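You operate a simulated robot arm through the tools that you are given. There is no shell and no other tool. Be economical: measure what you need, move in short steps, check, and stop when the job is done.

You are at the controls of a simulated two-armed robot. One attempt, no reset.

Task
Tip the big jug into the wash sink, flush with the tap and wipe the drips.
Fine: the jug of blue sample; jug in the brown tray; tap open, then shut; use the green cloth and put it back. Set down upright: big jug.

It is judged by the outcome, as a careful person would: the job done as asked, and still so three seconds after it is handed in. It fails if anything else is knocked over, pushed out of place, dropped, spilled or broken. Flat cloth is picked up by pressing the open fingertips on it (5 to 10 N) and closing them slowly along it; thin cloth reads only 2 to 8 mm in the jaws.

Robot
Two 7-joint arms with two-finger parallel grippers on one trunk, on a base that drives. Base frame: it is fixed to the floor where the robot stands at the start and does not move with it; the origin is under the middle of the robot, x ahead of it, y to its left, z up; the surface under the hand at the start is at about z = 900. Lengths are in mm, angles in degrees, forces in N, time in s.
The left shoulder is at the start at [50, 158, 1158], the right one opposite. With the tool pointing down near the work surface each hand reaches from about 240 to 660 mm from the robot's upright axis, wherever it stands, measured 20 degrees to its own side. Places, roughly: green cloth (11x7x4 cm) [700, -400, 900]; inside of the brown tray [600, 100, 900]; wash tap lever [800, 400, 1000]. Payload 3.91 kg a hand.
The TCP of each hand is the grasp point between the finger pads, 30 mm short of the fingertips. In the tool frame z runs along the fingers and y along their closing line. Largest opening 110 mm; finger width 20, thickness 10; the body of the gripper, 48 by 112 mm, starts 55 mm behind the TCP.
Orientation is that of the tool frame in the base frame, as a unit quaternion [w, x, y, z]. With the fingers straight down and closing along the base's y, the tool's x points along the base's -x, its y along +y and its z along -z.

Tools
- The arms move only by the tool drive_tool. It takes "left_deltas", "right_deltas" or both (then of equal length, played together; a hand with none holds still); each is a list of rows, each a list of 7 numbers: the turn, a rotation vector about the tool's x, y, z in degrees, then the shift along the tool's x, y, z in m, then the opening, from 0 (shut) to 1 (fully open). In form: [[rx, ry, rz, dx, dy, dz, claw], ...]. A call has 1 to 12 rows; each row shifts and turns the commanded pose from where the row before left it, along the tool's axes as they then stand. Each row takes 0.2 s and may step no farther than 50 mm and 8.6 degrees from the row before; otherwise, or with a gripper value out of range, the whole call is refused. Where a pose cannot be reached the arm comes as near as it can. A force on the tool above 40 N (or 10 N above the force at the start of the call, whichever is more), or a blocked arm, ends the call early, and 0.2 s more pass. The fingers move at their own pace (about 153 mm/s each) and stop on an object; they squeeze with about 21 N. The grip force told is the motor's: it shows also when the fingers shut on nothing. Time passes only in rows, and 0.2 s behind the last, so rows that do not move let the fingers close. It gives the time, the measured TCP pose, the force on the tool (base axes), the opening and the grip force at its end, in the units of the frame above (readings bear some noise), with the torque about the TCP (base axes, N m) and any sound that the robot's microphone picked up.
- Cameras (640 x 400 px; columns grow to the right, rows downward): "scene" is now at [132.9, 12.1, 1324.1]; the picture's right is [0.12, -0.99, 0.00], its down [-0.30, -0.04, -0.95] and it looks along [0.95, 0.11, -0.30] (base axes); focal length 242 px, centre (320, 200). "left" rides on the left gripper at [73, -17, -103] in its tool frame; the picture's right is [0.23, 0.97, 0.00], its down [-0.76, 0.18, -0.62] and it looks along [-0.61, 0.14, 0.78] (tool axes); focal length 222 px, centre (320, 200). "right" rides on the right gripper at [73, 17, -103] in its tool frame; the picture's right is [-0.23, 0.97, 0.00], its down [-0.76, -0.18, -0.62] and it looks along [-0.61, -0.14, 0.78] (tool axes); focal length 222 px, centre (320, 200). There is no depth. A picture from a camera that has moved, and an enlarged one, comes with that camera's place and axes in the base frame and with its lens.
- get_image(camera): a new picture of that camera. It takes no simulated time.
- raise_lower(by): slides the trunk up (or, below 0, down) by that many mm; the arms and the scene camera ride with it, the base frame stays. It gives what a move gives, with no picture.
- drive_base(legs): drives the robot by 1 to 6 legs, each [ahead, turn to the left] in mm and degrees, along the robot's own axes; the way and the turn of a leg run together, so that a leg with both is an arc; at most 1500 mm and 180 degrees a leg. The arms and the cameras ride along, it lands a little off, and it stops where it bumps. It gives what a move gives.
- pan_tilt(pan, tilt): turns the head with the scene camera to pan (to the left, within 80 degrees either way) and tilt (down, from -29 to 69), counted from straight ahead of the robot. It gives what a move gives.
- inspect(camera, box): a new picture of the part [left, top, right, bottom] of that camera's present view, enlarged. It takes no simulated time.
- sign_off(): hands the job in; it is judged then, once.

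Work in short steps. Places have to be worked out from the pictures, the camera data and where the tool is seen: move nearer, look again, correct. Check each grasp and each placing, and mend what went wrong. You have 120 turns and 88 pictures in all, those below and enlarged ones among them. Open the grippers and draw the arms clear of the work before you hand the job in, unless the task says otherwise; then end with one line.

The tools are called as a command line: name --argument value ..., lists and objects as JSON in quotes. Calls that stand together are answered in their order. drive_tool: Moves the arms, as the interface text tells. Its arguments: {"type":"object","properties":{"left_deltas":{"type":"array","items":{"type":"array","items":{"type":"number"}}},"right_deltas":{"type":"array","items":{"type":"array","items":{"type":"number"}}}},"required":[]} The other tools are called the same way: raise_lower (by) slides the trunk up or down; drive_base (legs) drives the base; pan_tilt (pan, tilt) turns the head that bears the scene camera; get_image (camera) takes a picture; inspect (camera, box) takes an enlarged picture of a part of a camera's view; sign_off () hands the job in.

At the start:

```text
clock: 0.0
left_ee_pos: [413.8, 281.1, 1238.4]
left_tool_rot: [0.0, -0.002, 1.0, 0.0]
left_wrist_force: [-0.4, -0.3, -0.7]
left_ft_torque: [0.02, 0.0, 0.01]
left_gripper_width: 110.2
left_grasp_force: 0.0
right_ee_pos: [392.5, -95.5, 1234.0]
right_tool_rot: [0.0, 0.001, 1.0, -0.001]
right_wrist_force: [1.0, -0.5, -0.3]
right_ft_torque: [0.01, 0.0, -0.02]
right_gripper_width: 110.2
right_grasp_force: 0.0
trunk travel left (down, up): [-400.0, 82.0]
robot x, y, heading: [1.9, 3.7, -0.2]
head pan, tilt: [6.6, 17.7]
```

scene: 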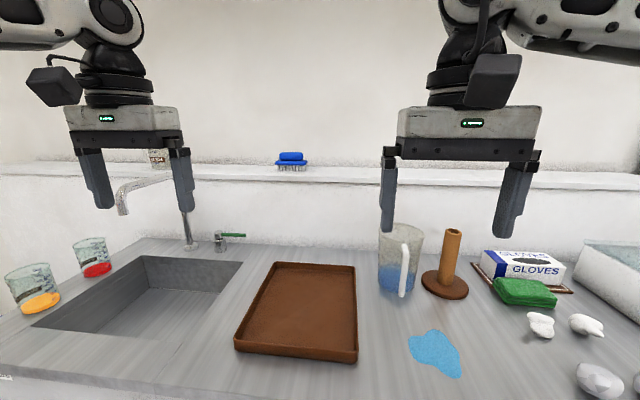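
right: 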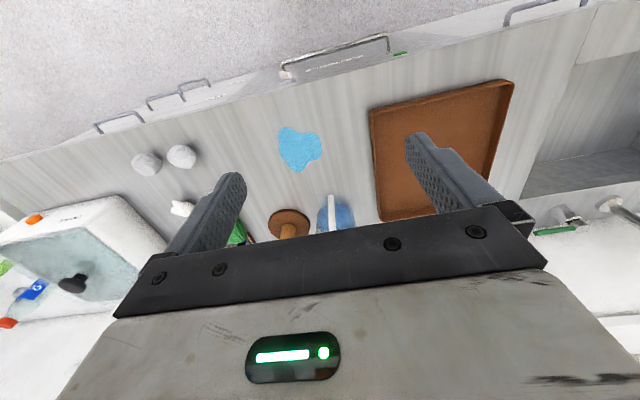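
left: 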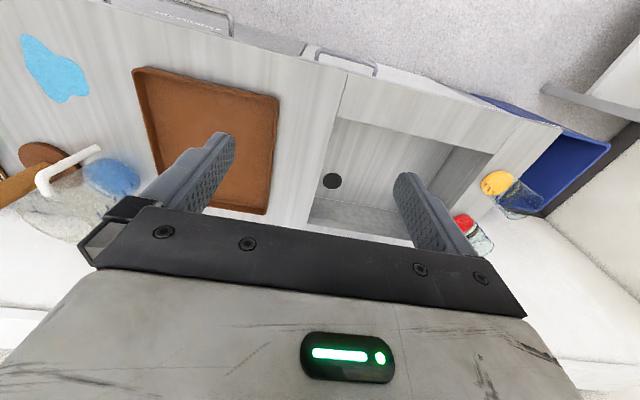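

I'll first enlarge the scene to identify the jug handle, the puddle, the tap and the cloth.

inspect --camera "scene" --box '[360, 200, 600, 400]'

inspect --camera "scene" --box '[0, 140, 260, 340]'

```text
2.00 times, centred on (480, 300) of scene
camera zoom: at [132.9, 12.1, 1324.1], right [0.12, -0.99, 0.0], down [-0.3, -0.04, -0.95], along [0.95, 0.11, -0.3], focal length 483 px, centre (0, 0)
```

zoom: 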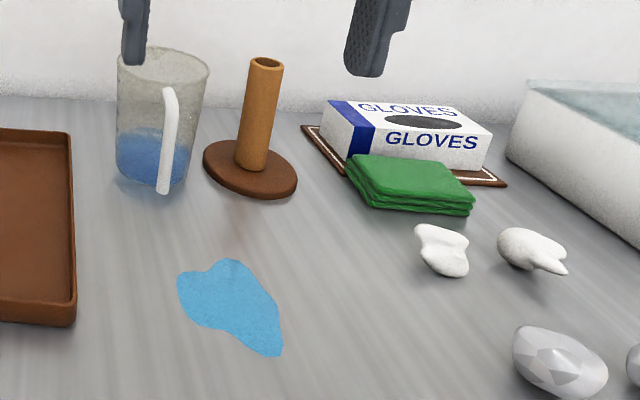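

```text
2.00 times, centred on (130, 240) of scene
camera zoom: at [132.9, 12.1, 1324.1], right [0.12, -0.99, 0.0], down [-0.3, -0.04, -0.95], along [0.95, 0.11, -0.3], focal length 483 px, centre (700, 120)
```

zoom: 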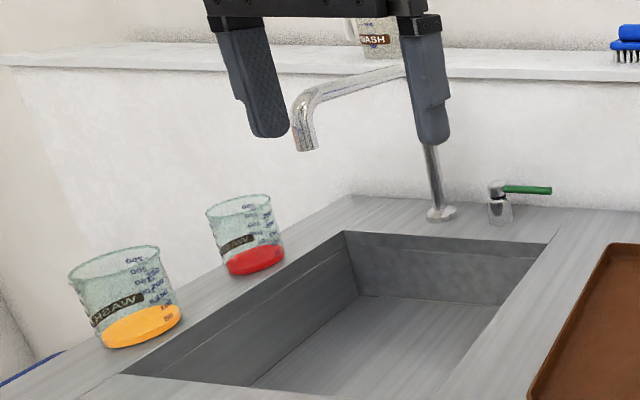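

The jug (about [700,-140], handle facing me) and a blue puddle at around [560,-130] are on the counter; the tap lever is at about [840,400,965]. I'll look down to see the counter edge and pan to the tap.

pan_tilt --pan 0 --tilt 55

get_image --camera "scene"

pan_tilt --pan 40 --tilt 30

get_image --camera "scene"

```text
clock: 1.0
left_ee_pos: [413.4, 281.5, 1239.9]
left_tool_rot: [0.0, -0.001, 1.0, 0.0]
left_wrist_force: [0.3, 0.6, -0.7]
left_ft_torque: [0.01, 0.02, -0.01]
left_gripper_width: 109.9
left_grasp_force: 0.1
right_ee_pos: [393.0, -95.7, 1234.0]
right_tool_rot: [0.0, 0.001, 1.0, -0.001]
right_wrist_force: [-0.4, -0.1, 0.3]
right_ft_torque: [0.0, -0.03, 0.01]
right_gripper_width: 110.2
right_grasp_force: 0.1
trunk travel left (down, up): [-400.0, 82.0]
robot x, y, heading: [-3.3, 2.4, -0.2]
head pan, tilt: [0.0, 55.0]
```

```text
82 pictures are left
camera scene: at [112.3, 1.3, 1268.4], right [0.0, -1.0, 0.0], down [-0.82, 0.0, -0.57], along [0.57, 0.0, -0.82], focal length 242 px, centre (320, 200)
```

scene: 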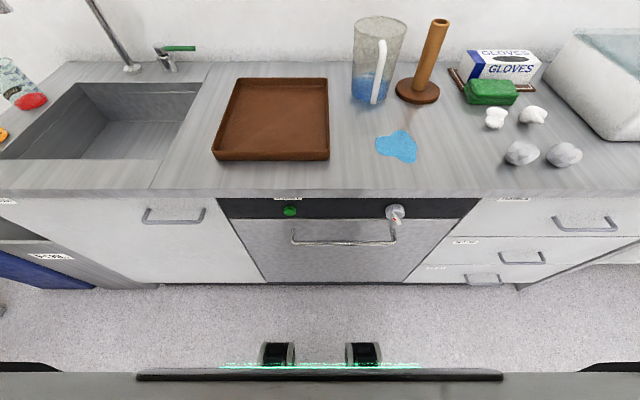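

```text
clock: 2.1
left_ee_pos: [414.6, 281.6, 1238.8]
left_tool_rot: [-0.001, -0.001, 1.0, 0.0]
left_wrist_force: [-0.5, -0.4, 0.1]
left_ft_torque: [0.0, 0.0, 0.0]
left_gripper_width: 110.3
left_grasp_force: 0.1
right_ee_pos: [391.2, -95.9, 1234.0]
right_tool_rot: [0.0, 0.001, 1.0, 0.001]
right_wrist_force: [-0.5, -0.4, 0.0]
right_ft_torque: [0.0, 0.05, -0.02]
right_gripper_width: 110.1
right_grasp_force: 0.0
trunk travel left (down, up): [-400.0, 82.0]
robot x, y, heading: [-0.9, 3.0, -0.0]
head pan, tilt: [40.0, 30.0]
```

```text
81 pictures are left
camera scene: at [109.5, 59.4, 1304.3], right [0.64, -0.77, 0.0], down [-0.38, -0.32, -0.87], along [0.66, 0.56, -0.5], focal length 242 px, centre (320, 200)
```

scene: 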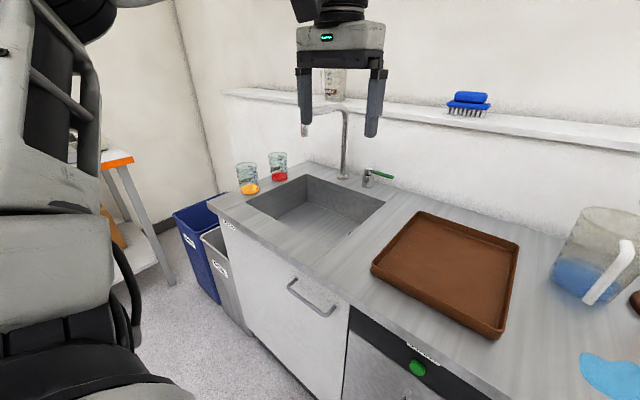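

Counter edge is at x≈380 and the jug handle is at about [642,-133], facing me, spanning z 910–1060. I'll bring the right hand forward and pitch it to about 20° below horizontal, well above everything.

drive_tool --right_deltas '[[0, 0, 0, -0.04, 0, 0, 1], [0, 0, 0, -0.04, 0, 0, 1], [0, 0, 0, -0.04, 0, 0, 1], [0, -7.8, 0, 0, 0, 0, 1], [0, -7.8, 0, 0, 0, 0, 1], [0, -7.8, 0, 0, 0, 0, 1], [0, -7.8, 0, 0, 0, 0, 1], [0, -7.8, 0, 0, 0, 0, 1], [0, -7.8, 0, 0, 0, 0, 1], [0, -7.8, 0, 0, 0, 0, 1], [0, -7.8, 0, 0, 0, 0, 1], [0, -7.6, 0, 0, 0, 0, 1]]'

pan_tilt --pan -12 --tilt 30

get_image --camera "scene"

get_image --camera "right"

```text
clock: 4.7
left_ee_pos: [414.1, 281.5, 1239.0]
left_tool_rot: [0.0, -0.001, 1.0, 0.0]
left_wrist_force: [-0.4, 0.2, 0.1]
left_ft_torque: [-0.01, 0.0, 0.0]
left_gripper_width: 110.0
left_grasp_force: 0.1
right_ee_pos: [510.9, -97.6, 1235.1]
right_tool_rot: [0.574, 0.001, 0.819, 0.0]
right_wrist_force: [-0.5, 0.3, 0.6]
right_ft_torque: [-0.02, 0.0, 0.01]
right_gripper_width: 110.3
right_grasp_force: 0.1
trunk travel left (down, up): [-400.0, 82.0]
robot x, y, heading: [2.7, 3.0, -0.1]
head pan, tilt: [40.0, 30.0]
```

```text
clock: 5.9
left_ee_pos: [413.9, 282.4, 1238.8]
left_tool_rot: [0.0, 0.0, 1.0, 0.0]
left_wrist_force: [-0.3, -0.4, 0.1]
left_ft_torque: [-0.03, 0.0, 0.01]
left_gripper_width: 110.0
left_grasp_force: 0.0
right_ee_pos: [512.6, -96.1, 1234.9]
right_tool_rot: [0.573, 0.001, 0.819, 0.0]
right_wrist_force: [-0.7, -0.2, -0.7]
right_ft_torque: [0.01, 0.04, -0.02]
right_gripper_width: 110.1
right_grasp_force: 0.1
trunk travel left (down, up): [-400.0, 82.0]
robot x, y, heading: [0.3, -1.0, 0.1]
head pan, tilt: [-12.0, 30.0]
```

```text
80 pictures are left
camera scene: at [128.7, -17.4, 1304.3], right [-0.21, -0.98, 0.0], down [-0.49, 0.1, -0.87], along [0.85, -0.18, -0.5], focal length 242 px, centre (320, 200)
```

scene: 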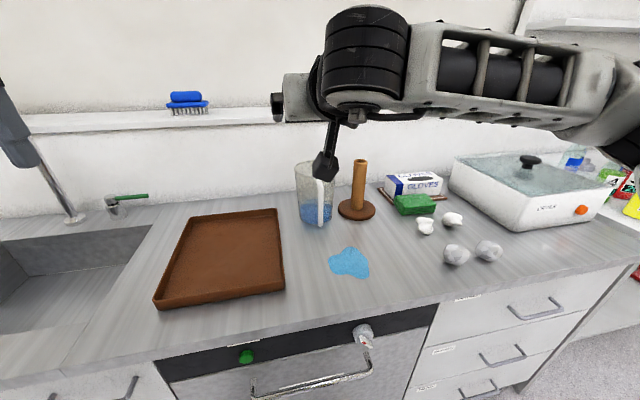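

```text
79 pictures are left
camera right: at [390.8, -80.0, 1202.5], right [0.08, 0.97, 0.21], down [-0.33, -0.18, 0.93], along [0.94, -0.14, 0.3], focal length 222 px, centre (320, 200)
```

right: 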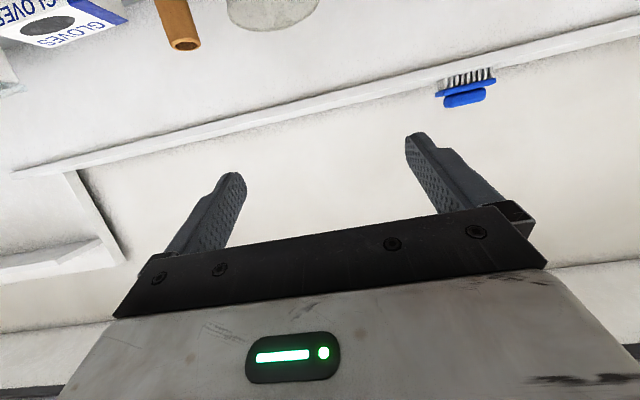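

Orientation is 20° below horizontal as wanted, and the handle is at about y=-131. I'll lower to [560,-131,1010], just short of the handle, and look.

drive_tool --right_deltas '[[0, 0, 0, 0.039, -0.007, 0.0243, 1], [0, 0, 0, 0.039, -0.007, 0.0243, 1], [0, 0, 0, 0.039, -0.007, 0.0243, 1], [0, 0, 0, 0.039, -0.007, 0.0243, 1], [0, 0, 0, 0.039, -0.007, 0.0243, 1], [0, 0, 0, 0, 0, 0, 1]]'

get_image --camera "scene"

get_image --camera "right"

```text
clock: 7.3
left_ee_pos: [413.8, 279.9, 1240.4]
left_tool_rot: [0.0, 0.0, 1.0, 0.001]
left_wrist_force: [0.2, 0.3, 0.2]
left_ft_torque: [-0.02, -0.04, 0.01]
left_gripper_width: 110.5
left_grasp_force: 0.0
right_ee_pos: [559.4, -129.3, 1009.2]
right_tool_rot: [0.575, 0.001, 0.818, 0.001]
right_wrist_force: [-0.2, -0.3, 0.2]
right_ft_torque: [0.01, 0.03, 0.01]
right_gripper_width: 110.0
right_grasp_force: 0.0
trunk travel left (down, up): [-400.0, 82.0]
robot x, y, heading: [-1.5, 1.5, 0.2]
head pan, tilt: [-12.0, 30.0]
```

```text
78 pictures are left
camera scene: at [128.5, -18.6, 1304.4], right [-0.21, -0.98, 0.0], down [-0.49, 0.11, -0.87], along [0.85, -0.18, -0.5], focal length 242 px, centre (320, 200)
```

scene: 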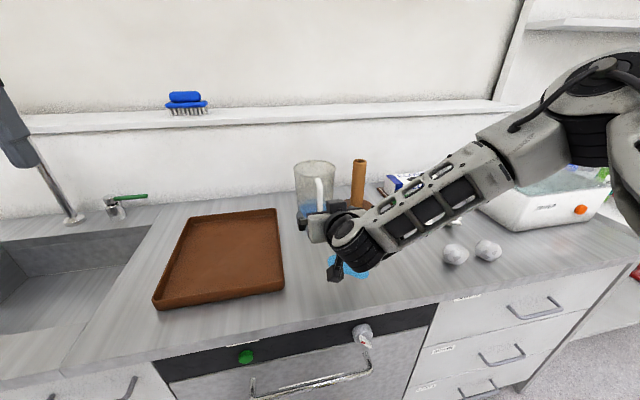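

```text
77 pictures are left
camera right: at [437.8, -113.1, 975.9], right [0.08, 0.97, 0.22], down [-0.33, -0.18, 0.93], along [0.94, -0.14, 0.3], focal length 222 px, centre (320, 200)
```

right: 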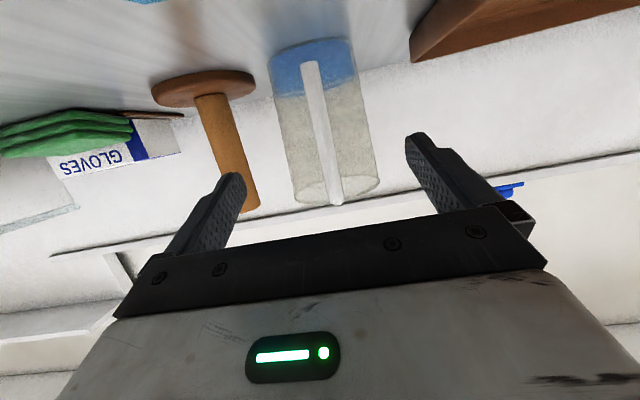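

The handle is centred between the fingers, at x≈630, z 925–1045, with the jug wall at about x≈653. I'll advance to about [620,-131,1000] and close slowly.

drive_tool --right_deltas '[[0, 0, 0, -0.004, -0.001, 0.02, 1], [0, 0, 0, -0.004, -0.001, 0.02, 1], [0, 0, 0, -0.004, 0, 0.02, 1], [0, 0, 0, 0, 0, 0, 1]]'

get_image --camera "right"

inspect --camera "scene" --box '[260, 140, 420, 240]'

```text
clock: 8.3
left_ee_pos: [414.2, 282.8, 1239.2]
left_tool_rot: [0.001, -0.001, 1.0, 0.0]
left_wrist_force: [0.7, 0.5, 0.1]
left_ft_torque: [0.0, 0.05, 0.01]
left_gripper_width: 109.6
left_grasp_force: 0.2
right_ee_pos: [620.9, -132.5, 1000.0]
right_tool_rot: [0.574, 0.002, 0.819, -0.001]
right_wrist_force: [-0.2, 0.5, 0.3]
right_ft_torque: [0.01, -0.02, -0.04]
right_gripper_width: 110.3
right_grasp_force: 0.0
trunk travel left (down, up): [-400.0, 82.0]
robot x, y, heading: [0.7, -0.7, 0.2]
head pan, tilt: [-12.0, 30.0]
```

```text
76 pictures are left
camera right: at [499.4, -115.4, 967.5], right [0.08, 0.97, 0.21], down [-0.33, -0.18, 0.93], along [0.94, -0.14, 0.3], focal length 222 px, centre (320, 200)
```

right: 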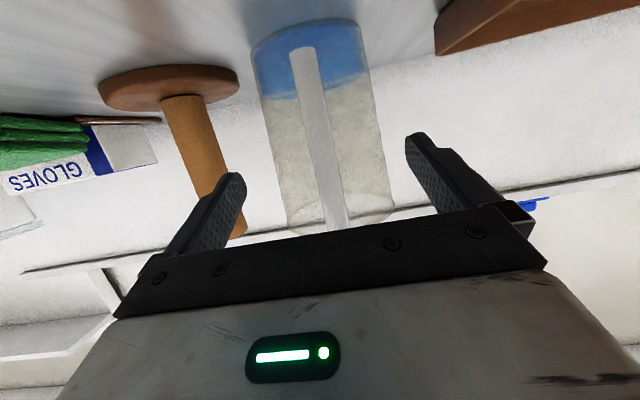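

```text
4.00 times, centred on (340, 190) of scene
camera zoom: at [128.6, -17.5, 1304.4], right [-0.21, -0.98, 0.0], down [-0.49, 0.1, -0.87], along [0.85, -0.18, -0.5], focal length 967 px, centre (240, 240)
```

zoom: 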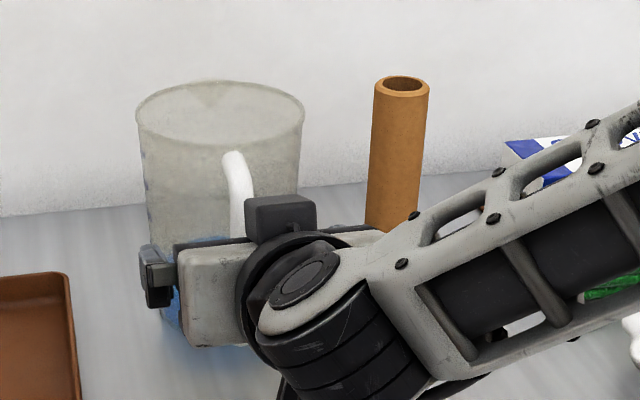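

The handle is centred between the fingers. I'll close on it and see what width is read.

drive_tool --right_deltas '[[0, 0, 0, 0, 0, 0, 0.6], [0, 0, 0, 0, 0, 0, 0.35], [0, 0, 0, 0, 0, 0, 0.2], [0, 0, 0, 0, 0, 0, 0.1], [0, 0, 0, 0, 0, 0, 0], [0, 0, 0, 0, 0, 0, 0]]'

get_image --camera "right"

```text
clock: 9.7
left_ee_pos: [413.4, 281.2, 1239.1]
left_tool_rot: [0.001, -0.001, 1.0, 0.0]
left_wrist_force: [0.7, 0.2, -0.3]
left_ft_torque: [-0.02, -0.01, 0.02]
left_gripper_width: 110.1
left_grasp_force: 0.1
right_ee_pos: [620.1, -132.7, 999.5]
right_tool_rot: [0.574, 0.001, 0.819, 0.0]
right_wrist_force: [-0.5, 0.3, 0.7]
right_ft_torque: [-0.03, -0.02, 0.02]
right_gripper_width: 14.3
right_grasp_force: 21.6
trunk travel left (down, up): [-400.0, 82.0]
robot x, y, heading: [2.2, 1.0, 0.0]
head pan, tilt: [-12.0, 30.0]
```

```text
74 pictures are left
camera right: at [499.3, -115.4, 967.7], right [0.08, 0.97, 0.21], down [-0.33, -0.18, 0.93], along [0.94, -0.14, 0.3], focal length 222 px, centre (320, 200)
```

right: 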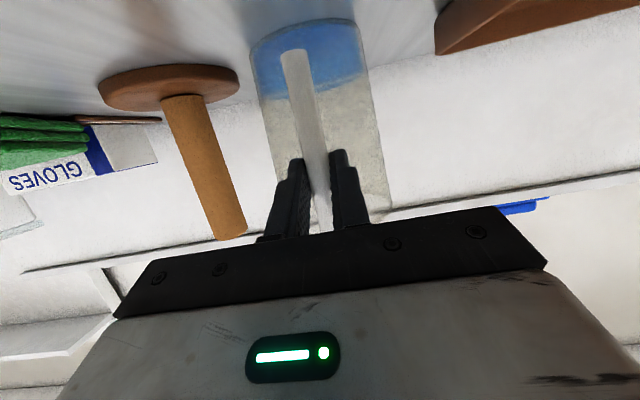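

The handle is held at 14 mm with 21 N. I'll lift 20 mm slowly and look for droop.

drive_tool --right_deltas '[[0, 0, 0, -0.0094, 0, -0.0034, 0], [0, 0, 0, -0.0094, 0, -0.0034, 0], [0, 0, 0, -0.0094, 0, -0.0034, 0], [0, 0, 0, 0, 0, 0, 0]]'

get_image --camera "right"

```text
clock: 10.7
left_ee_pos: [414.0, 281.5, 1239.6]
left_tool_rot: [0.0, -0.001, 1.0, 0.0]
left_wrist_force: [0.1, -0.7, -0.3]
left_ft_torque: [0.02, 0.0, 0.04]
left_gripper_width: 109.7
left_grasp_force: 0.0
right_ee_pos: [621.5, -132.7, 1029.8]
right_tool_rot: [0.573, 0.001, 0.819, -0.001]
right_wrist_force: [0.4, 0.2, -2.9]
right_ft_torque: [-0.03, 0.37, 0.03]
right_gripper_width: 14.4
right_grasp_force: 21.3
trunk travel left (down, up): [-400.0, 82.0]
robot x, y, heading: [2.1, -1.2, -0.0]
head pan, tilt: [-12.0, 30.0]
```

```text
73 pictures are left
camera right: at [499.2, -116.3, 997.3], right [0.08, 0.97, 0.21], down [-0.32, -0.18, 0.93], along [0.94, -0.14, 0.3], focal length 222 px, centre (320, 200)
```

right: 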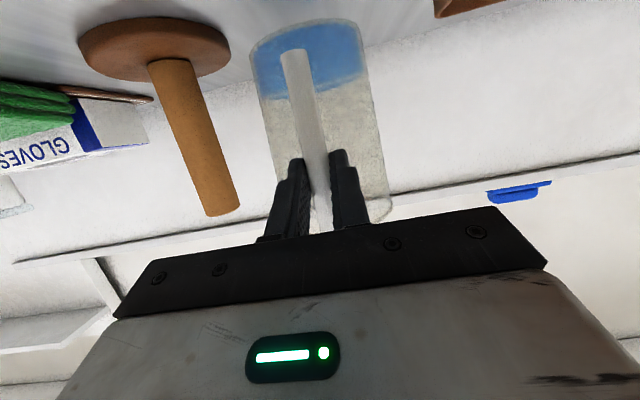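

The jug lifts cleanly without droop. I'll raise it to about z=1180 and draw it back a bit for driving.

drive_tool --right_deltas '[[0, 0, 0, -0.0352, 0, -0.0128, 0], [0, 0, 0, -0.0352, 0, -0.0128, 0], [0, 0, 0, -0.0352, 0, -0.0128, 0], [0, 0, 0, -0.0352, 0, -0.0128, 0], [0, 0, 0, 0.0102, 0, -0.0282, 0], [0, 0, 0, 0.0102, 0, -0.0282, 0], [0, 0, 0, 0.0102, 0, -0.0282, 0], [0, 0, 0, 0.0102, 0, -0.0282, 0], [0, 0, 0, 0, 0, 0, 0]]'

get_image --camera "scene"

```text
clock: 12.7
left_ee_pos: [415.6, 282.0, 1239.2]
left_tool_rot: [0.0, 0.0, 1.0, -0.001]
left_wrist_force: [0.2, 0.3, 0.1]
left_ft_torque: [-0.01, 0.02, -0.05]
left_gripper_width: 109.8
left_grasp_force: 0.0
right_ee_pos: [501.5, -134.7, 1182.8]
right_tool_rot: [0.574, 0.001, 0.819, 0.0]
right_wrist_force: [0.2, -0.5, -3.8]
right_ft_torque: [0.02, 0.37, -0.03]
right_gripper_width: 14.5
right_grasp_force: 21.1
trunk travel left (down, up): [-400.0, 82.0]
robot x, y, heading: [-3.6, 1.7, -0.2]
head pan, tilt: [-12.0, 30.0]
```

```text
72 pictures are left
camera scene: at [129.2, -17.6, 1304.3], right [-0.21, -0.98, 0.0], down [-0.49, 0.1, -0.87], along [0.85, -0.18, -0.5], focal length 242 px, centre (320, 200)
```

scene: 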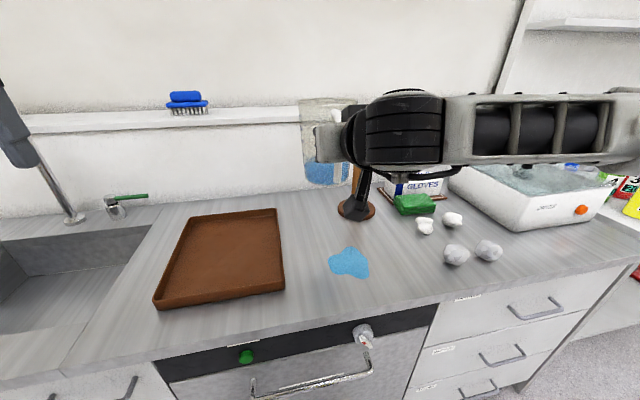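

Jug is level and secure. Now I'll back off, turn left, drive about 460 mm along, and turn back to face the sink.

drive_base --legs '[[-200, 0], [0, 90], [460, 0], [0, -90]]'

pan_tilt --pan 0 --tilt 30

get_image --camera "scene"

```text
clock: 24.4
left_ee_pos: [206.0, 758.6, 1238.1]
left_tool_rot: [0.0, -0.009, 1.0, 0.0]
left_wrist_force: [-0.3, 0.2, 0.3]
left_ft_torque: [-0.01, 0.01, 0.01]
left_gripper_width: 110.1
left_grasp_force: 0.1
right_ee_pos: [299.8, 344.5, 1181.9]
right_tool_rot: [0.574, -0.005, 0.819, 0.004]
right_wrist_force: [-0.3, 0.5, -3.7]
right_ft_torque: [0.01, 0.39, 0.0]
right_gripper_width: 14.5
right_grasp_force: 21.0
trunk travel left (down, up): [-400.0, 82.0]
robot x, y, heading: [-204.8, 470.2, 0.8]
head pan, tilt: [-12.0, 30.0]
```

```text
clock: 25.1
left_ee_pos: [206.5, 758.0, 1237.9]
left_tool_rot: [0.001, -0.009, 1.0, 0.0]
left_wrist_force: [-0.6, -0.3, -0.6]
left_ft_torque: [-0.04, 0.01, -0.03]
left_gripper_width: 110.0
left_grasp_force: 0.0
right_ee_pos: [300.3, 344.4, 1181.1]
right_tool_rot: [0.574, -0.006, 0.819, 0.005]
right_wrist_force: [0.6, 0.2, -4.8]
right_ft_torque: [0.03, 0.39, 0.0]
right_gripper_width: 14.7
right_grasp_force: 21.1
trunk travel left (down, up): [-400.0, 82.0]
robot x, y, heading: [-205.2, 469.1, 0.7]
head pan, tilt: [0.0, 30.0]
```

```text
71 pictures are left
camera scene: at [-72.4, 473.2, 1304.3], right [0.01, -1.0, 0.0], down [-0.5, -0.01, -0.87], along [0.87, 0.01, -0.5], focal length 242 px, centre (320, 200)
```

scene: 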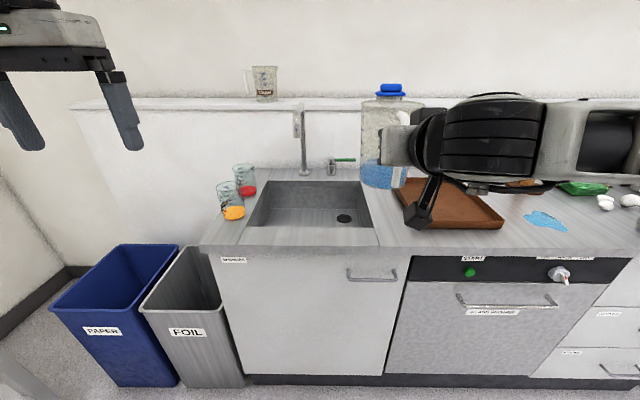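

The sink spans x≈485–780, y≈331–700; spout is at y≈552, its tip about [640,552,1106]. I'll drive 310 ahead so the jug comes over the right part of the sink.

drive_base --legs '[[310, 0]]'

get_image --camera "scene"

```text
clock: 27.2
left_ee_pos: [513.0, 762.9, 1238.0]
left_tool_rot: [0.0, -0.008, 1.0, 0.0]
left_wrist_force: [0.6, 0.0, -0.1]
left_ft_torque: [0.0, 0.01, 0.02]
left_gripper_width: 109.9
left_grasp_force: 0.1
right_ee_pos: [605.1, 350.6, 1181.3]
right_tool_rot: [0.573, -0.006, 0.82, 0.004]
right_wrist_force: [-0.7, 0.1, -4.1]
right_ft_torque: [-0.03, 0.38, 0.01]
right_gripper_width: 14.5
right_grasp_force: 20.1
trunk travel left (down, up): [-400.0, 82.0]
robot x, y, heading: [102.5, 475.2, 1.0]
head pan, tilt: [0.0, 30.0]
```

```text
70 pictures are left
camera scene: at [233.3, 478.5, 1304.2], right [0.02, -1.0, 0.0], down [-0.5, -0.01, -0.87], along [0.87, 0.01, -0.5], focal length 242 px, centre (320, 200)
```

scene: 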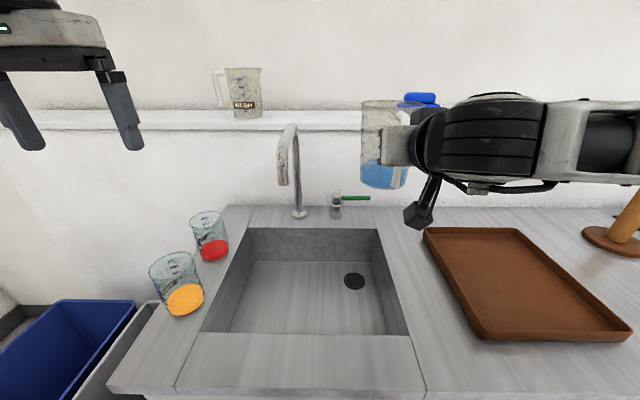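

I'll shift to about [580,430,1095], still upright, clear of the spout.

drive_tool --right_deltas '[[0, 0, 0, 0, 0.027, 0, 0], [0, 0, 0, 0, 0.027, 0, 0], [0, 0, 0, 0, 0.026, 0, 0], [0, 0, 0, 0.0297, 0, 0.0019, 0], [0, 0, 0, 0.0297, 0, 0.0019, 0], [0, 0, 0, 0.0297, 0, 0.0019, 0], [0, 0, 0, 0, 0, 0, 0]]'

get_image --camera "scene"

```text
clock: 28.8
left_ee_pos: [511.3, 764.3, 1239.9]
left_tool_rot: [0.001, -0.009, 1.0, 0.0]
left_wrist_force: [-0.1, -0.8, 0.0]
left_ft_torque: [0.0, 0.01, 0.0]
left_gripper_width: 110.1
left_grasp_force: 0.1
right_ee_pos: [579.9, 428.6, 1094.8]
right_tool_rot: [0.574, -0.007, 0.819, 0.006]
right_wrist_force: [0.3, 0.3, -3.8]
right_ft_torque: [0.0, 0.36, 0.01]
right_gripper_width: 14.4
right_grasp_force: 20.6
trunk travel left (down, up): [-400.0, 82.0]
robot x, y, heading: [100.4, 474.3, 0.8]
head pan, tilt: [0.0, 30.0]
```

```text
69 pictures are left
camera scene: at [232.6, 478.6, 1304.3], right [0.02, -1.0, 0.0], down [-0.5, -0.01, -0.87], along [0.87, 0.01, -0.5], focal length 242 px, centre (320, 200)
```

scene: 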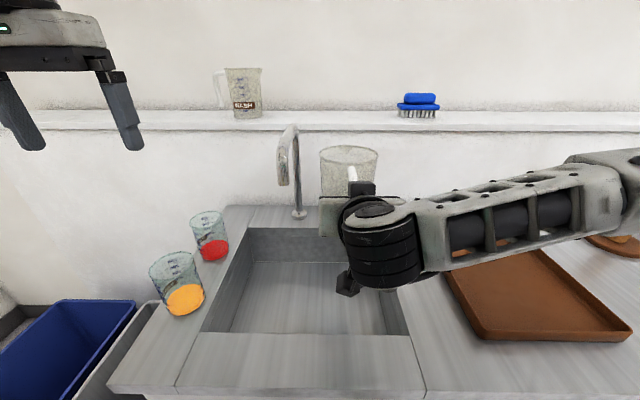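

Jug is over the sink and clear of the spout. I start pouring by pitching 60° gently over the far lip.

drive_tool --right_deltas '[[0, 5, 0, 0, 0, 0, 0], [0, 5, 0, 0, 0, 0, 0], [0, 5, 0, 0, 0, 0, 0], [0, 5, 0, 0, 0, 0, 0], [0, 5, 0, 0, 0, 0, 0], [0, 5, 0, 0, 0, 0, 0], [0, 5, 0, 0, 0, 0, 0], [0, 5, 0, 0, 0, 0, 0], [0, 5, 0, 0, 0, 0, 0], [0, 5, 0, 0, 0, 0, 0], [0, 5, 0, 0, 0, 0, 0], [0, 5, 0, 0, 0, 0, 0]]'

get_image --camera "scene"

```text
clock: 31.4
left_ee_pos: [509.9, 764.7, 1238.8]
left_tool_rot: [0.001, -0.009, 1.0, 0.0]
left_wrist_force: [0.0, -0.3, -0.3]
left_ft_torque: [0.02, 0.0, 0.02]
left_gripper_width: 110.1
left_grasp_force: 0.0
right_ee_pos: [578.8, 428.6, 1095.9]
right_tool_rot: [0.086, -0.007, 0.996, 0.0]
right_wrist_force: [0.7, -0.8, -4.2]
right_ft_torque: [-0.01, 0.07, -0.01]
right_gripper_width: 14.6
right_grasp_force: 20.7
trunk travel left (down, up): [-400.0, 82.0]
robot x, y, heading: [100.3, 476.8, 1.1]
head pan, tilt: [0.0, 30.0]
```

```text
68 pictures are left
camera scene: at [232.8, 478.6, 1304.3], right [0.02, -1.0, 0.0], down [-0.5, -0.01, -0.87], along [0.87, 0.01, -0.5], focal length 242 px, centre (320, 200)
```

scene: 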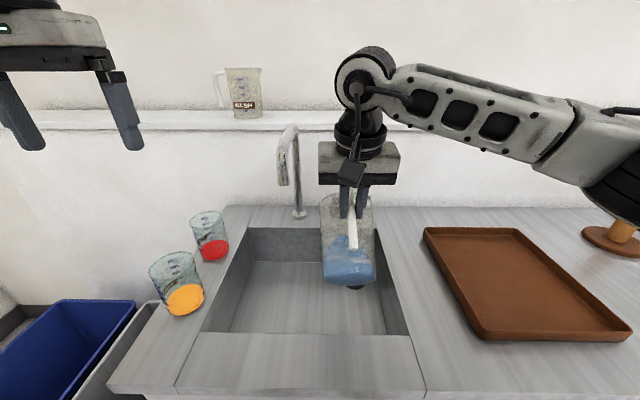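

The jug is tilted 60°, nothing has left it yet. I'll continue pitching another 40°.

drive_tool --right_deltas '[[0, 5, 0, 0, 0, 0, 0], [0, 5, 0, 0, 0, 0, 0], [0, 5, 0, 0, 0, 0, 0], [0, 5, 0, 0, 0, 0, 0], [0, 5, 0, 0, 0, 0, 0], [0, 5, 0, 0, 0, 0, 0], [0, 5, 0, 0, 0, 0, 0], [0, 5, 0, 0, 0, 0, 0], [0, 0, 0, 0, 0, 0, 0], [0, 0, 0, 0, 0, 0, 0]]'

get_image --camera "scene"

```text
clock: 33.6
left_ee_pos: [510.9, 763.9, 1238.7]
left_tool_rot: [0.001, -0.009, 1.0, 0.0]
left_wrist_force: [0.4, -0.6, -0.6]
left_ft_torque: [-0.02, -0.03, 0.01]
left_gripper_width: 110.1
left_grasp_force: 0.1
right_ee_pos: [577.0, 429.8, 1097.6]
right_tool_rot: [-0.259, -0.007, 0.966, -0.001]
right_wrist_force: [0.0, -0.2, -1.8]
right_ft_torque: [-0.01, -0.1, -0.01]
right_gripper_width: 14.4
right_grasp_force: 21.2
trunk travel left (down, up): [-400.0, 82.0]
robot x, y, heading: [101.5, 477.2, 0.8]
head pan, tilt: [0.0, 30.0]
```

```text
67 pictures are left
camera scene: at [232.4, 478.6, 1304.3], right [0.02, -1.0, 0.0], down [-0.5, -0.01, -0.87], along [0.87, 0.01, -0.5], focal length 242 px, centre (320, 200)
```

scene: 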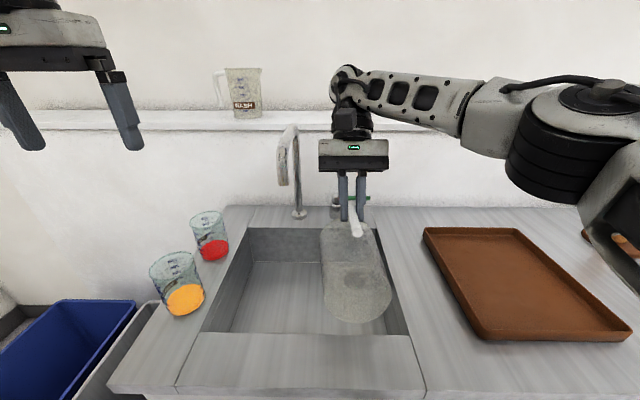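

The jug now looks empty (weight fell to about 2 N). I'll tilt 20° further and hold for the last drops.

drive_tool --right_deltas '[[0, 5, 0, 0, 0, 0, 0], [0, 5, 0, 0, 0, 0, 0], [0, 5, 0, 0, 0, 0, 0], [0, 5, 0, 0, 0, 0, 0], [0, 0, 0, 0, 0, 0, 0], [0, 0, 0, 0, 0, 0, 0], [0, 0, 0, 0, 0, 0, 0], [0, 0, 0, 0, 0, 0, 0], [0, 0, 0, 0, 0, 0, 0]]'

inspect --camera "scene" --box '[170, 170, 450, 345]'

```text
clock: 35.6
left_ee_pos: [510.3, 764.0, 1239.8]
left_tool_rot: [0.001, -0.009, 1.0, 0.0]
left_wrist_force: [0.3, 0.4, -0.1]
left_ft_torque: [0.01, -0.02, -0.01]
left_gripper_width: 109.7
left_grasp_force: 0.1
right_ee_pos: [528.2, 421.6, 1075.2]
right_tool_rot: [-0.422, -0.007, 0.906, -0.003]
right_wrist_force: [0.2, -0.2, -3.3]
right_ft_torque: [0.0, -0.15, -0.01]
right_gripper_width: 14.2
right_grasp_force: 21.0
right hand out of reach, approached as far as the arm can: row 2, 3, 4
trunk travel left (down, up): [-400.0, 82.0]
robot x, y, heading: [103.8, 473.5, 1.1]
head pan, tilt: [0.0, 30.0]
```

```text
2.29 times, centred on (310, 258) of scene
camera zoom: at [232.4, 478.5, 1304.3], right [0.02, -1.0, 0.0], down [-0.5, -0.01, -0.87], along [0.87, 0.01, -0.5], focal length 552 px, centre (343, 69)
```

zoom: 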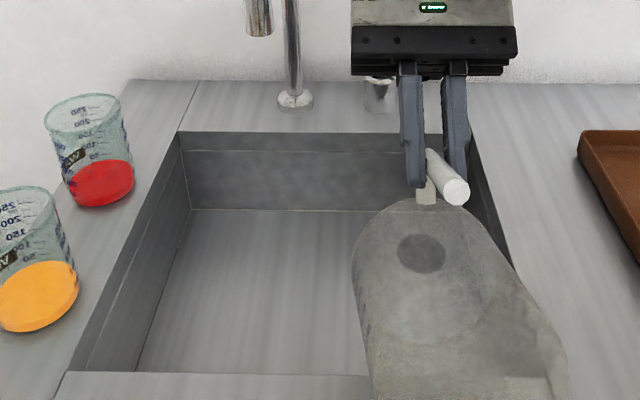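

The jug is empty and the lip is still above the sink. That last tilt was at the reach limit, so I'll pitch back 60° and check the pose.

drive_tool --right_deltas '[[0, -5, 0, 0, 0, 0, 0], [0, -5, 0, 0, 0, 0, 0], [0, -5, 0, 0, 0, 0, 0], [0, -5, 0, 0, 0, 0, 0], [0, -5, 0, 0, 0, 0, 0], [0, -5, 0, 0, 0, 0, 0], [0, -5, 0, 0, 0, 0, 0], [0, -5, 0, 0, 0, 0, 0], [0, -5, 0, 0, 0, 0, 0], [0, -5, 0, 0, 0, 0, 0], [0, -5, 0, 0, 0, 0, 0], [0, -5, 0, 0, 0, 0, 0]]'

get_image --camera "scene"

```text
clock: 38.2
left_ee_pos: [511.8, 763.6, 1239.9]
left_tool_rot: [0.001, -0.009, 1.0, 0.001]
left_wrist_force: [0.4, -0.3, -0.5]
left_ft_torque: [-0.02, -0.03, 0.0]
left_gripper_width: 109.8
left_grasp_force: 0.1
right_ee_pos: [529.0, 420.9, 1074.6]
right_tool_rot: [0.087, -0.007, 0.996, 0.002]
right_wrist_force: [0.6, -0.5, -1.1]
right_ft_torque: [-0.02, 0.03, -0.02]
right_gripper_width: 14.2
right_grasp_force: 20.8
trunk travel left (down, up): [-400.0, 82.0]
robot x, y, heading: [102.6, 475.9, 1.1]
head pan, tilt: [0.0, 30.0]
```

```text
65 pictures are left
camera scene: at [232.4, 478.5, 1304.4], right [0.02, -1.0, 0.0], down [-0.5, -0.01, -0.87], along [0.87, 0.01, -0.5], focal length 242 px, centre (320, 200)
```

scene: 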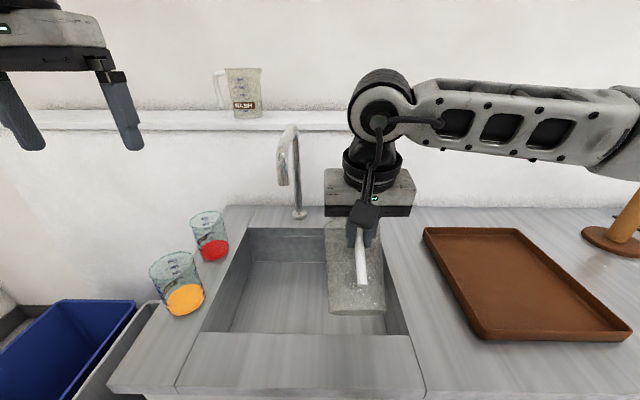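

Empty jug weighs about 2 N. I'll bring it upright and raise it a little.

drive_tool --right_deltas '[[0, -5, 0, -0.005, 0, 0, 0], [0, -5, 0, -0.005, 0, 0, 0], [0, -5, 0, -0.005, 0, 0, 0], [0, -5, 0, -0.005, 0, 0, 0], [0, -5, 0, -0.005, 0, 0, 0], [0, -5, 0, -0.005, 0, 0, 0], [0, -5, 0, -0.005, 0, 0, 0], [0, -5, 0, -0.005, 0, 0, 0], [0, -5, 0, -0.005, 0, 0, 0], [0, -5, 0, -0.005, 0, 0, 0], [0, -5, 0, -0.005, 0, 0, 0], [0, -5, 0, -0.005, 0, 0, 0]]'

get_image --camera "scene"

```text
clock: 40.8
left_ee_pos: [511.2, 764.5, 1238.7]
left_tool_rot: [0.002, -0.009, 1.0, 0.0]
left_wrist_force: [-0.2, -0.5, 0.2]
left_ft_torque: [0.01, 0.04, 0.02]
left_gripper_width: 110.0
left_grasp_force: 0.0
right_ee_pos: [574.0, 420.5, 1110.3]
right_tool_rot: [0.575, -0.006, 0.818, 0.005]
right_wrist_force: [0.4, -0.1, -1.5]
right_ft_torque: [-0.02, 0.2, 0.01]
right_gripper_width: 14.2
right_grasp_force: 21.5
trunk travel left (down, up): [-400.0, 82.0]
robot x, y, heading: [100.9, 474.9, 1.0]
head pan, tilt: [0.0, 30.0]
```

```text
64 pictures are left
camera scene: at [232.5, 478.6, 1304.3], right [0.02, -1.0, 0.0], down [-0.5, -0.01, -0.87], along [0.87, 0.01, -0.5], focal length 242 px, centre (320, 200)
```

scene: 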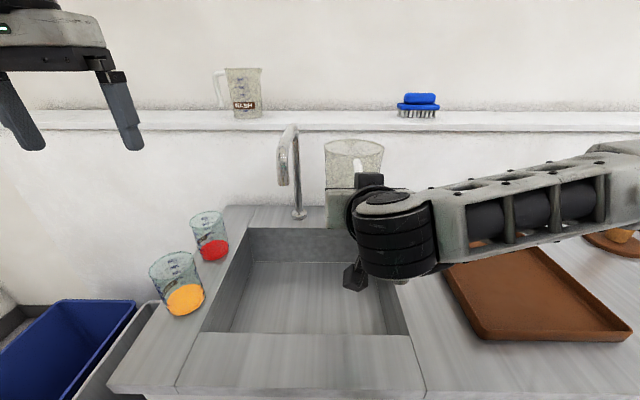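

Jug is upright and empty. I move it right to above the tray, about [537,100,1110].

drive_tool --right_deltas '[[0, 0, 0, 0.0013, -0.032, -0.0037, 0], [0, 0, 0, 0.0013, -0.032, -0.0037, 0], [0, 0, 0, 0.0013, -0.032, -0.0037, 0], [0, 0, 0, 0.0013, -0.032, -0.0037, 0], [0, 0, 0, 0.0013, -0.032, -0.0037, 0], [0, 0, 0, 0.0013, -0.032, -0.0037, 0], [0, 0, 0, 0.0013, -0.032, -0.0037, 0], [0, 0, 0, 0.0013, -0.032, -0.0037, 0], [0, 0, 0, 0.0013, -0.032, -0.0037, 0], [0, 0, 0, 0.0013, -0.032, -0.0037, 0], [0, 0, 0, 0, 0, 0, 0]]'

pan_tilt --pan -40 --tilt 32

get_image --camera "scene"

get_image --camera "right"

```text
clock: 43.2
left_ee_pos: [511.2, 764.0, 1238.6]
left_tool_rot: [0.001, -0.008, 1.0, 0.0]
left_wrist_force: [0.2, -0.3, 0.2]
left_ft_torque: [0.03, -0.03, -0.01]
left_gripper_width: 110.0
left_grasp_force: 0.1
right_ee_pos: [538.9, 101.2, 1110.9]
right_tool_rot: [0.574, -0.006, 0.819, 0.004]
right_wrist_force: [-0.1, 0.1, -1.4]
right_ft_torque: [0.01, 0.18, 0.0]
right_gripper_width: 14.3
right_grasp_force: 21.1
trunk travel left (down, up): [-400.0, 82.0]
robot x, y, heading: [102.1, 476.4, 1.0]
head pan, tilt: [0.0, 30.0]
```

```text
clock: 44.2
left_ee_pos: [510.5, 764.4, 1239.7]
left_tool_rot: [0.001, -0.009, 1.0, 0.0]
left_wrist_force: [0.5, 0.8, -0.3]
left_ft_torque: [0.01, 0.03, 0.0]
left_gripper_width: 110.0
left_grasp_force: 0.0
right_ee_pos: [541.6, 100.4, 1110.8]
right_tool_rot: [0.573, -0.006, 0.82, 0.005]
right_wrist_force: [-0.2, -0.2, -1.4]
right_ft_torque: [-0.01, 0.16, 0.01]
right_gripper_width: 14.5
right_grasp_force: 21.1
trunk travel left (down, up): [-400.0, 82.0]
robot x, y, heading: [101.9, 477.7, 1.1]
head pan, tilt: [-40.0, 32.0]
```

```text
63 pictures are left
camera scene: at [211.7, 420.6, 1301.2], right [-0.63, -0.78, 0.0], down [-0.41, 0.33, -0.85], along [0.66, -0.53, -0.53], focal length 242 px, centre (320, 200)
```

scene: 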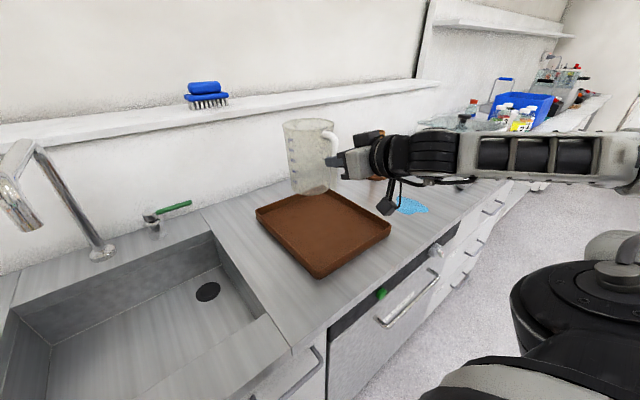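

```text
62 pictures are left
camera right: at [417.9, 115.4, 1078.0], right [0.06, 0.97, 0.21], down [-0.32, -0.18, 0.93], along [0.94, -0.13, 0.3], focal length 222 px, centre (320, 200)
```

right: 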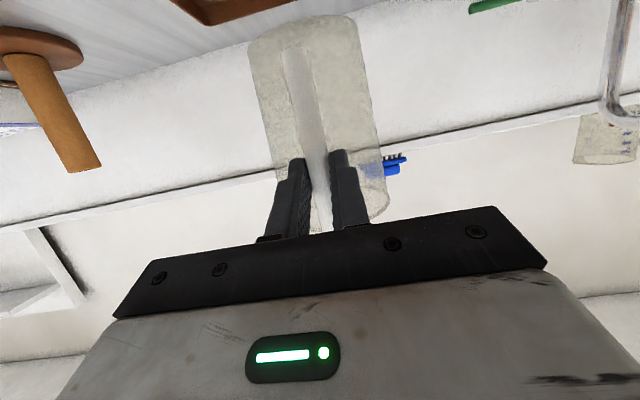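

Jug centre is at about [626,100], above the tray centre. I lower it 92 mm, then creep until contact.

drive_tool --right_deltas '[[0, 0, 0, 0.0173, 0, 0.0063, 0], [0, 0, 0, 0.0173, 0, 0.0063, 0], [0, 0, 0, 0.0173, 0, 0.0063, 0], [0, 0, 0, 0.0173, 0, 0.0063, 0], [0, 0, 0, 0.0173, 0, 0.0063, 0], [0, 0, 0, 0, 0, 0, 0]]'

drive_tool --right_deltas '[[0, 0, 0, 0.0038, 0, 0.0014, 0], [0, 0, 0, 0.0038, 0, 0.0014, 0], [0, 0, 0, 0, 0, 0, 0]]'

inspect --camera "scene" --box '[220, 100, 460, 300]'

```text
clock: 45.6
left_ee_pos: [511.5, 764.0, 1239.4]
left_tool_rot: [0.001, -0.009, 1.0, 0.001]
left_wrist_force: [-0.7, 0.1, 0.4]
left_ft_torque: [-0.01, -0.02, -0.01]
left_gripper_width: 110.0
left_grasp_force: 0.1
right_ee_pos: [539.6, 99.7, 1017.6]
right_tool_rot: [0.572, -0.007, 0.82, 0.005]
right_wrist_force: [-0.1, -0.8, -1.4]
right_ft_torque: [0.01, 0.19, 0.0]
right_gripper_width: 14.4
right_grasp_force: 20.8
trunk travel left (down, up): [-400.0, 82.0]
robot x, y, heading: [105.1, 472.7, 1.0]
head pan, tilt: [-40.0, 32.0]
```

```text
clock: 46.5
left_ee_pos: [511.2, 765.6, 1238.6]
left_tool_rot: [0.001, -0.009, 1.0, 0.001]
left_wrist_force: [0.8, -0.7, -0.7]
left_ft_torque: [0.0, 0.01, 0.03]
left_gripper_width: 110.0
left_grasp_force: 0.0
right_ee_pos: [539.7, 101.0, 1008.4]
right_tool_rot: [0.574, -0.007, 0.819, 0.006]
right_wrist_force: [0.0, -0.3, -1.4]
right_ft_torque: [0.01, 0.18, 0.01]
right_gripper_width: 14.2
right_grasp_force: 21.1
trunk travel left (down, up): [-400.0, 82.0]
robot x, y, heading: [106.7, 474.5, 0.9]
head pan, tilt: [-40.0, 32.0]
```

```text
2.00 times, centred on (340, 200) of scene
camera zoom: at [211.6, 420.5, 1301.2], right [-0.63, -0.78, 0.0], down [-0.41, 0.33, -0.85], along [0.66, -0.53, -0.53], focal length 483 px, centre (280, 200)
```

zoom: 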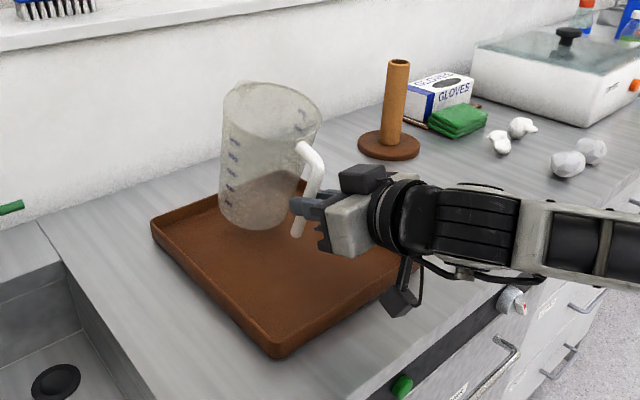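

Almost down. I creep further in 2 mm steps watching the force.

drive_tool --right_deltas '[[0, 0, 0, 0.0019, 0, 0.0007, 0], [0, 0, 0, 0.0019, 0, 0.0007, 0], [0, 0, 0, 0, 0, 0, 0]]'

```text
clock: 47.2
left_ee_pos: [511.6, 763.7, 1238.9]
left_tool_rot: [0.001, -0.009, 1.0, 0.0]
left_wrist_force: [-0.7, 0.5, -0.5]
left_ft_torque: [0.01, 0.04, 0.0]
left_gripper_width: 110.1
left_grasp_force: 0.0
right_ee_pos: [540.6, 100.1, 1005.6]
right_tool_rot: [0.574, -0.007, 0.819, 0.005]
right_wrist_force: [0.1, -0.3, -2.1]
right_ft_torque: [-0.01, 0.19, -0.01]
right_gripper_width: 14.4
right_grasp_force: 21.4
trunk travel left (down, up): [-400.0, 82.0]
robot x, y, heading: [99.5, 475.1, 0.8]
head pan, tilt: [-40.0, 32.0]
```

Still hanging free (torque 0.19). A few more small steps.

drive_tool --right_deltas '[[0, 0, 0, 0.0019, 0, 0.0007, 0], [0, 0, 0, 0, 0, 0, 0]]'

drive_tool --right_deltas '[[0, 0, 0, 0.0014, 0, 0.0005, 0], [0, 0, 0, 0, 0, 0, 0]]'

inspect --camera "scene" --box '[270, 120, 430, 220]'

```text
clock: 47.9
left_ee_pos: [511.3, 764.1, 1238.7]
left_tool_rot: [0.001, -0.008, 1.0, 0.0]
left_wrist_force: [-0.8, -0.2, 0.0]
left_ft_torque: [-0.03, 0.0, 0.01]
left_gripper_width: 109.9
left_grasp_force: 0.0
right_ee_pos: [540.4, 100.2, 1004.1]
right_tool_rot: [0.573, -0.007, 0.82, 0.005]
right_wrist_force: [-1.0, 0.0, -2.3]
right_ft_torque: [-0.02, 0.23, 0.01]
right_gripper_width: 14.3
right_grasp_force: 21.3
trunk travel left (down, up): [-400.0, 82.0]
robot x, y, heading: [100.2, 475.8, 0.9]
head pan, tilt: [-40.0, 32.0]
```

```text
clock: 48.5
left_ee_pos: [511.8, 762.9, 1239.0]
left_tool_rot: [0.001, -0.009, 1.0, 0.0]
left_wrist_force: [-0.2, 0.8, -0.2]
left_ft_torque: [-0.04, 0.03, -0.03]
left_gripper_width: 109.8
left_grasp_force: 0.1
right_ee_pos: [539.8, 99.8, 1001.6]
right_tool_rot: [0.572, -0.006, 0.82, 0.005]
right_wrist_force: [0.0, 0.4, -1.8]
right_ft_torque: [0.01, 0.18, 0.01]
right_gripper_width: 14.3
right_grasp_force: 21.2
trunk travel left (down, up): [-400.0, 82.0]
robot x, y, heading: [103.3, 475.8, 1.1]
head pan, tilt: [-40.0, 32.0]
```

```text
4.00 times, centred on (350, 170) of scene
camera zoom: at [211.7, 420.5, 1301.2], right [-0.63, -0.78, 0.0], down [-0.41, 0.33, -0.85], along [0.66, -0.53, -0.53], focal length 967 px, centre (200, 320)
```

zoom: 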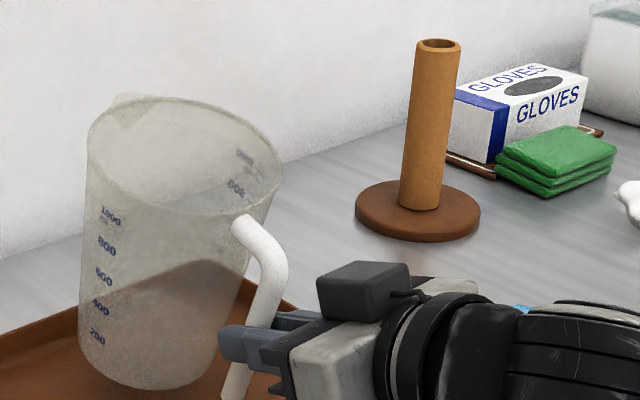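

The jug isn't vertical: its rim slopes, leaning back toward the hand by about 14° (slipped a bit while inverted). I'll raise 12 mm, pitch the hand +14° to make it upright, and look again.

drive_tool --right_deltas '[[0, 0, 0, -0.0113, 0, -0.0041, 0], [0, 5, 0, 0, 0, 0, 0], [0, 5, 0, 0, 0, 0, 0], [0, 4, 0, 0, 0, 0, 0], [0, 0, 0, 0, 0, 0, 0]]'

inspect --camera "scene" --box '[270, 120, 430, 220]'

```text
clock: 49.6
left_ee_pos: [510.3, 765.3, 1239.1]
left_tool_rot: [0.001, -0.008, 1.0, 0.001]
left_wrist_force: [0.4, 0.4, -1.1]
left_ft_torque: [0.0, 0.01, 0.0]
left_gripper_width: 110.1
left_grasp_force: 0.2
right_ee_pos: [540.7, 100.5, 1015.1]
right_tool_rot: [0.469, -0.007, 0.883, 0.004]
right_wrist_force: [0.0, 0.5, -1.7]
right_ft_torque: [0.02, 0.16, 0.04]
right_gripper_width: 14.6
right_grasp_force: 21.3
trunk travel left (down, up): [-400.0, 82.0]
robot x, y, heading: [101.6, 474.4, 1.0]
head pan, tilt: [-40.0, 32.0]
```

```text
4.00 times, centred on (350, 170) of scene
camera zoom: at [211.6, 420.5, 1301.2], right [-0.63, -0.78, 0.0], down [-0.41, 0.33, -0.85], along [0.66, -0.53, -0.53], focal length 967 px, centre (200, 320)
```

zoom: 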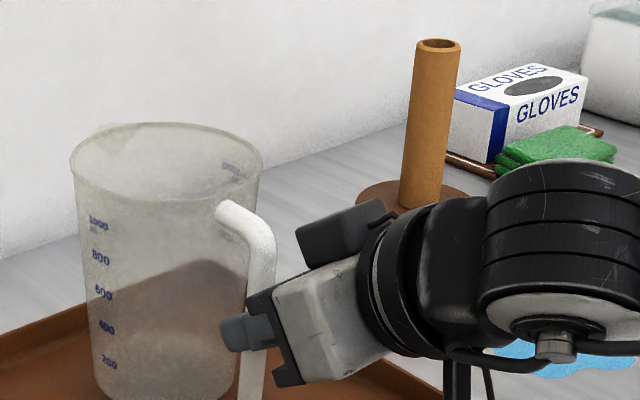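

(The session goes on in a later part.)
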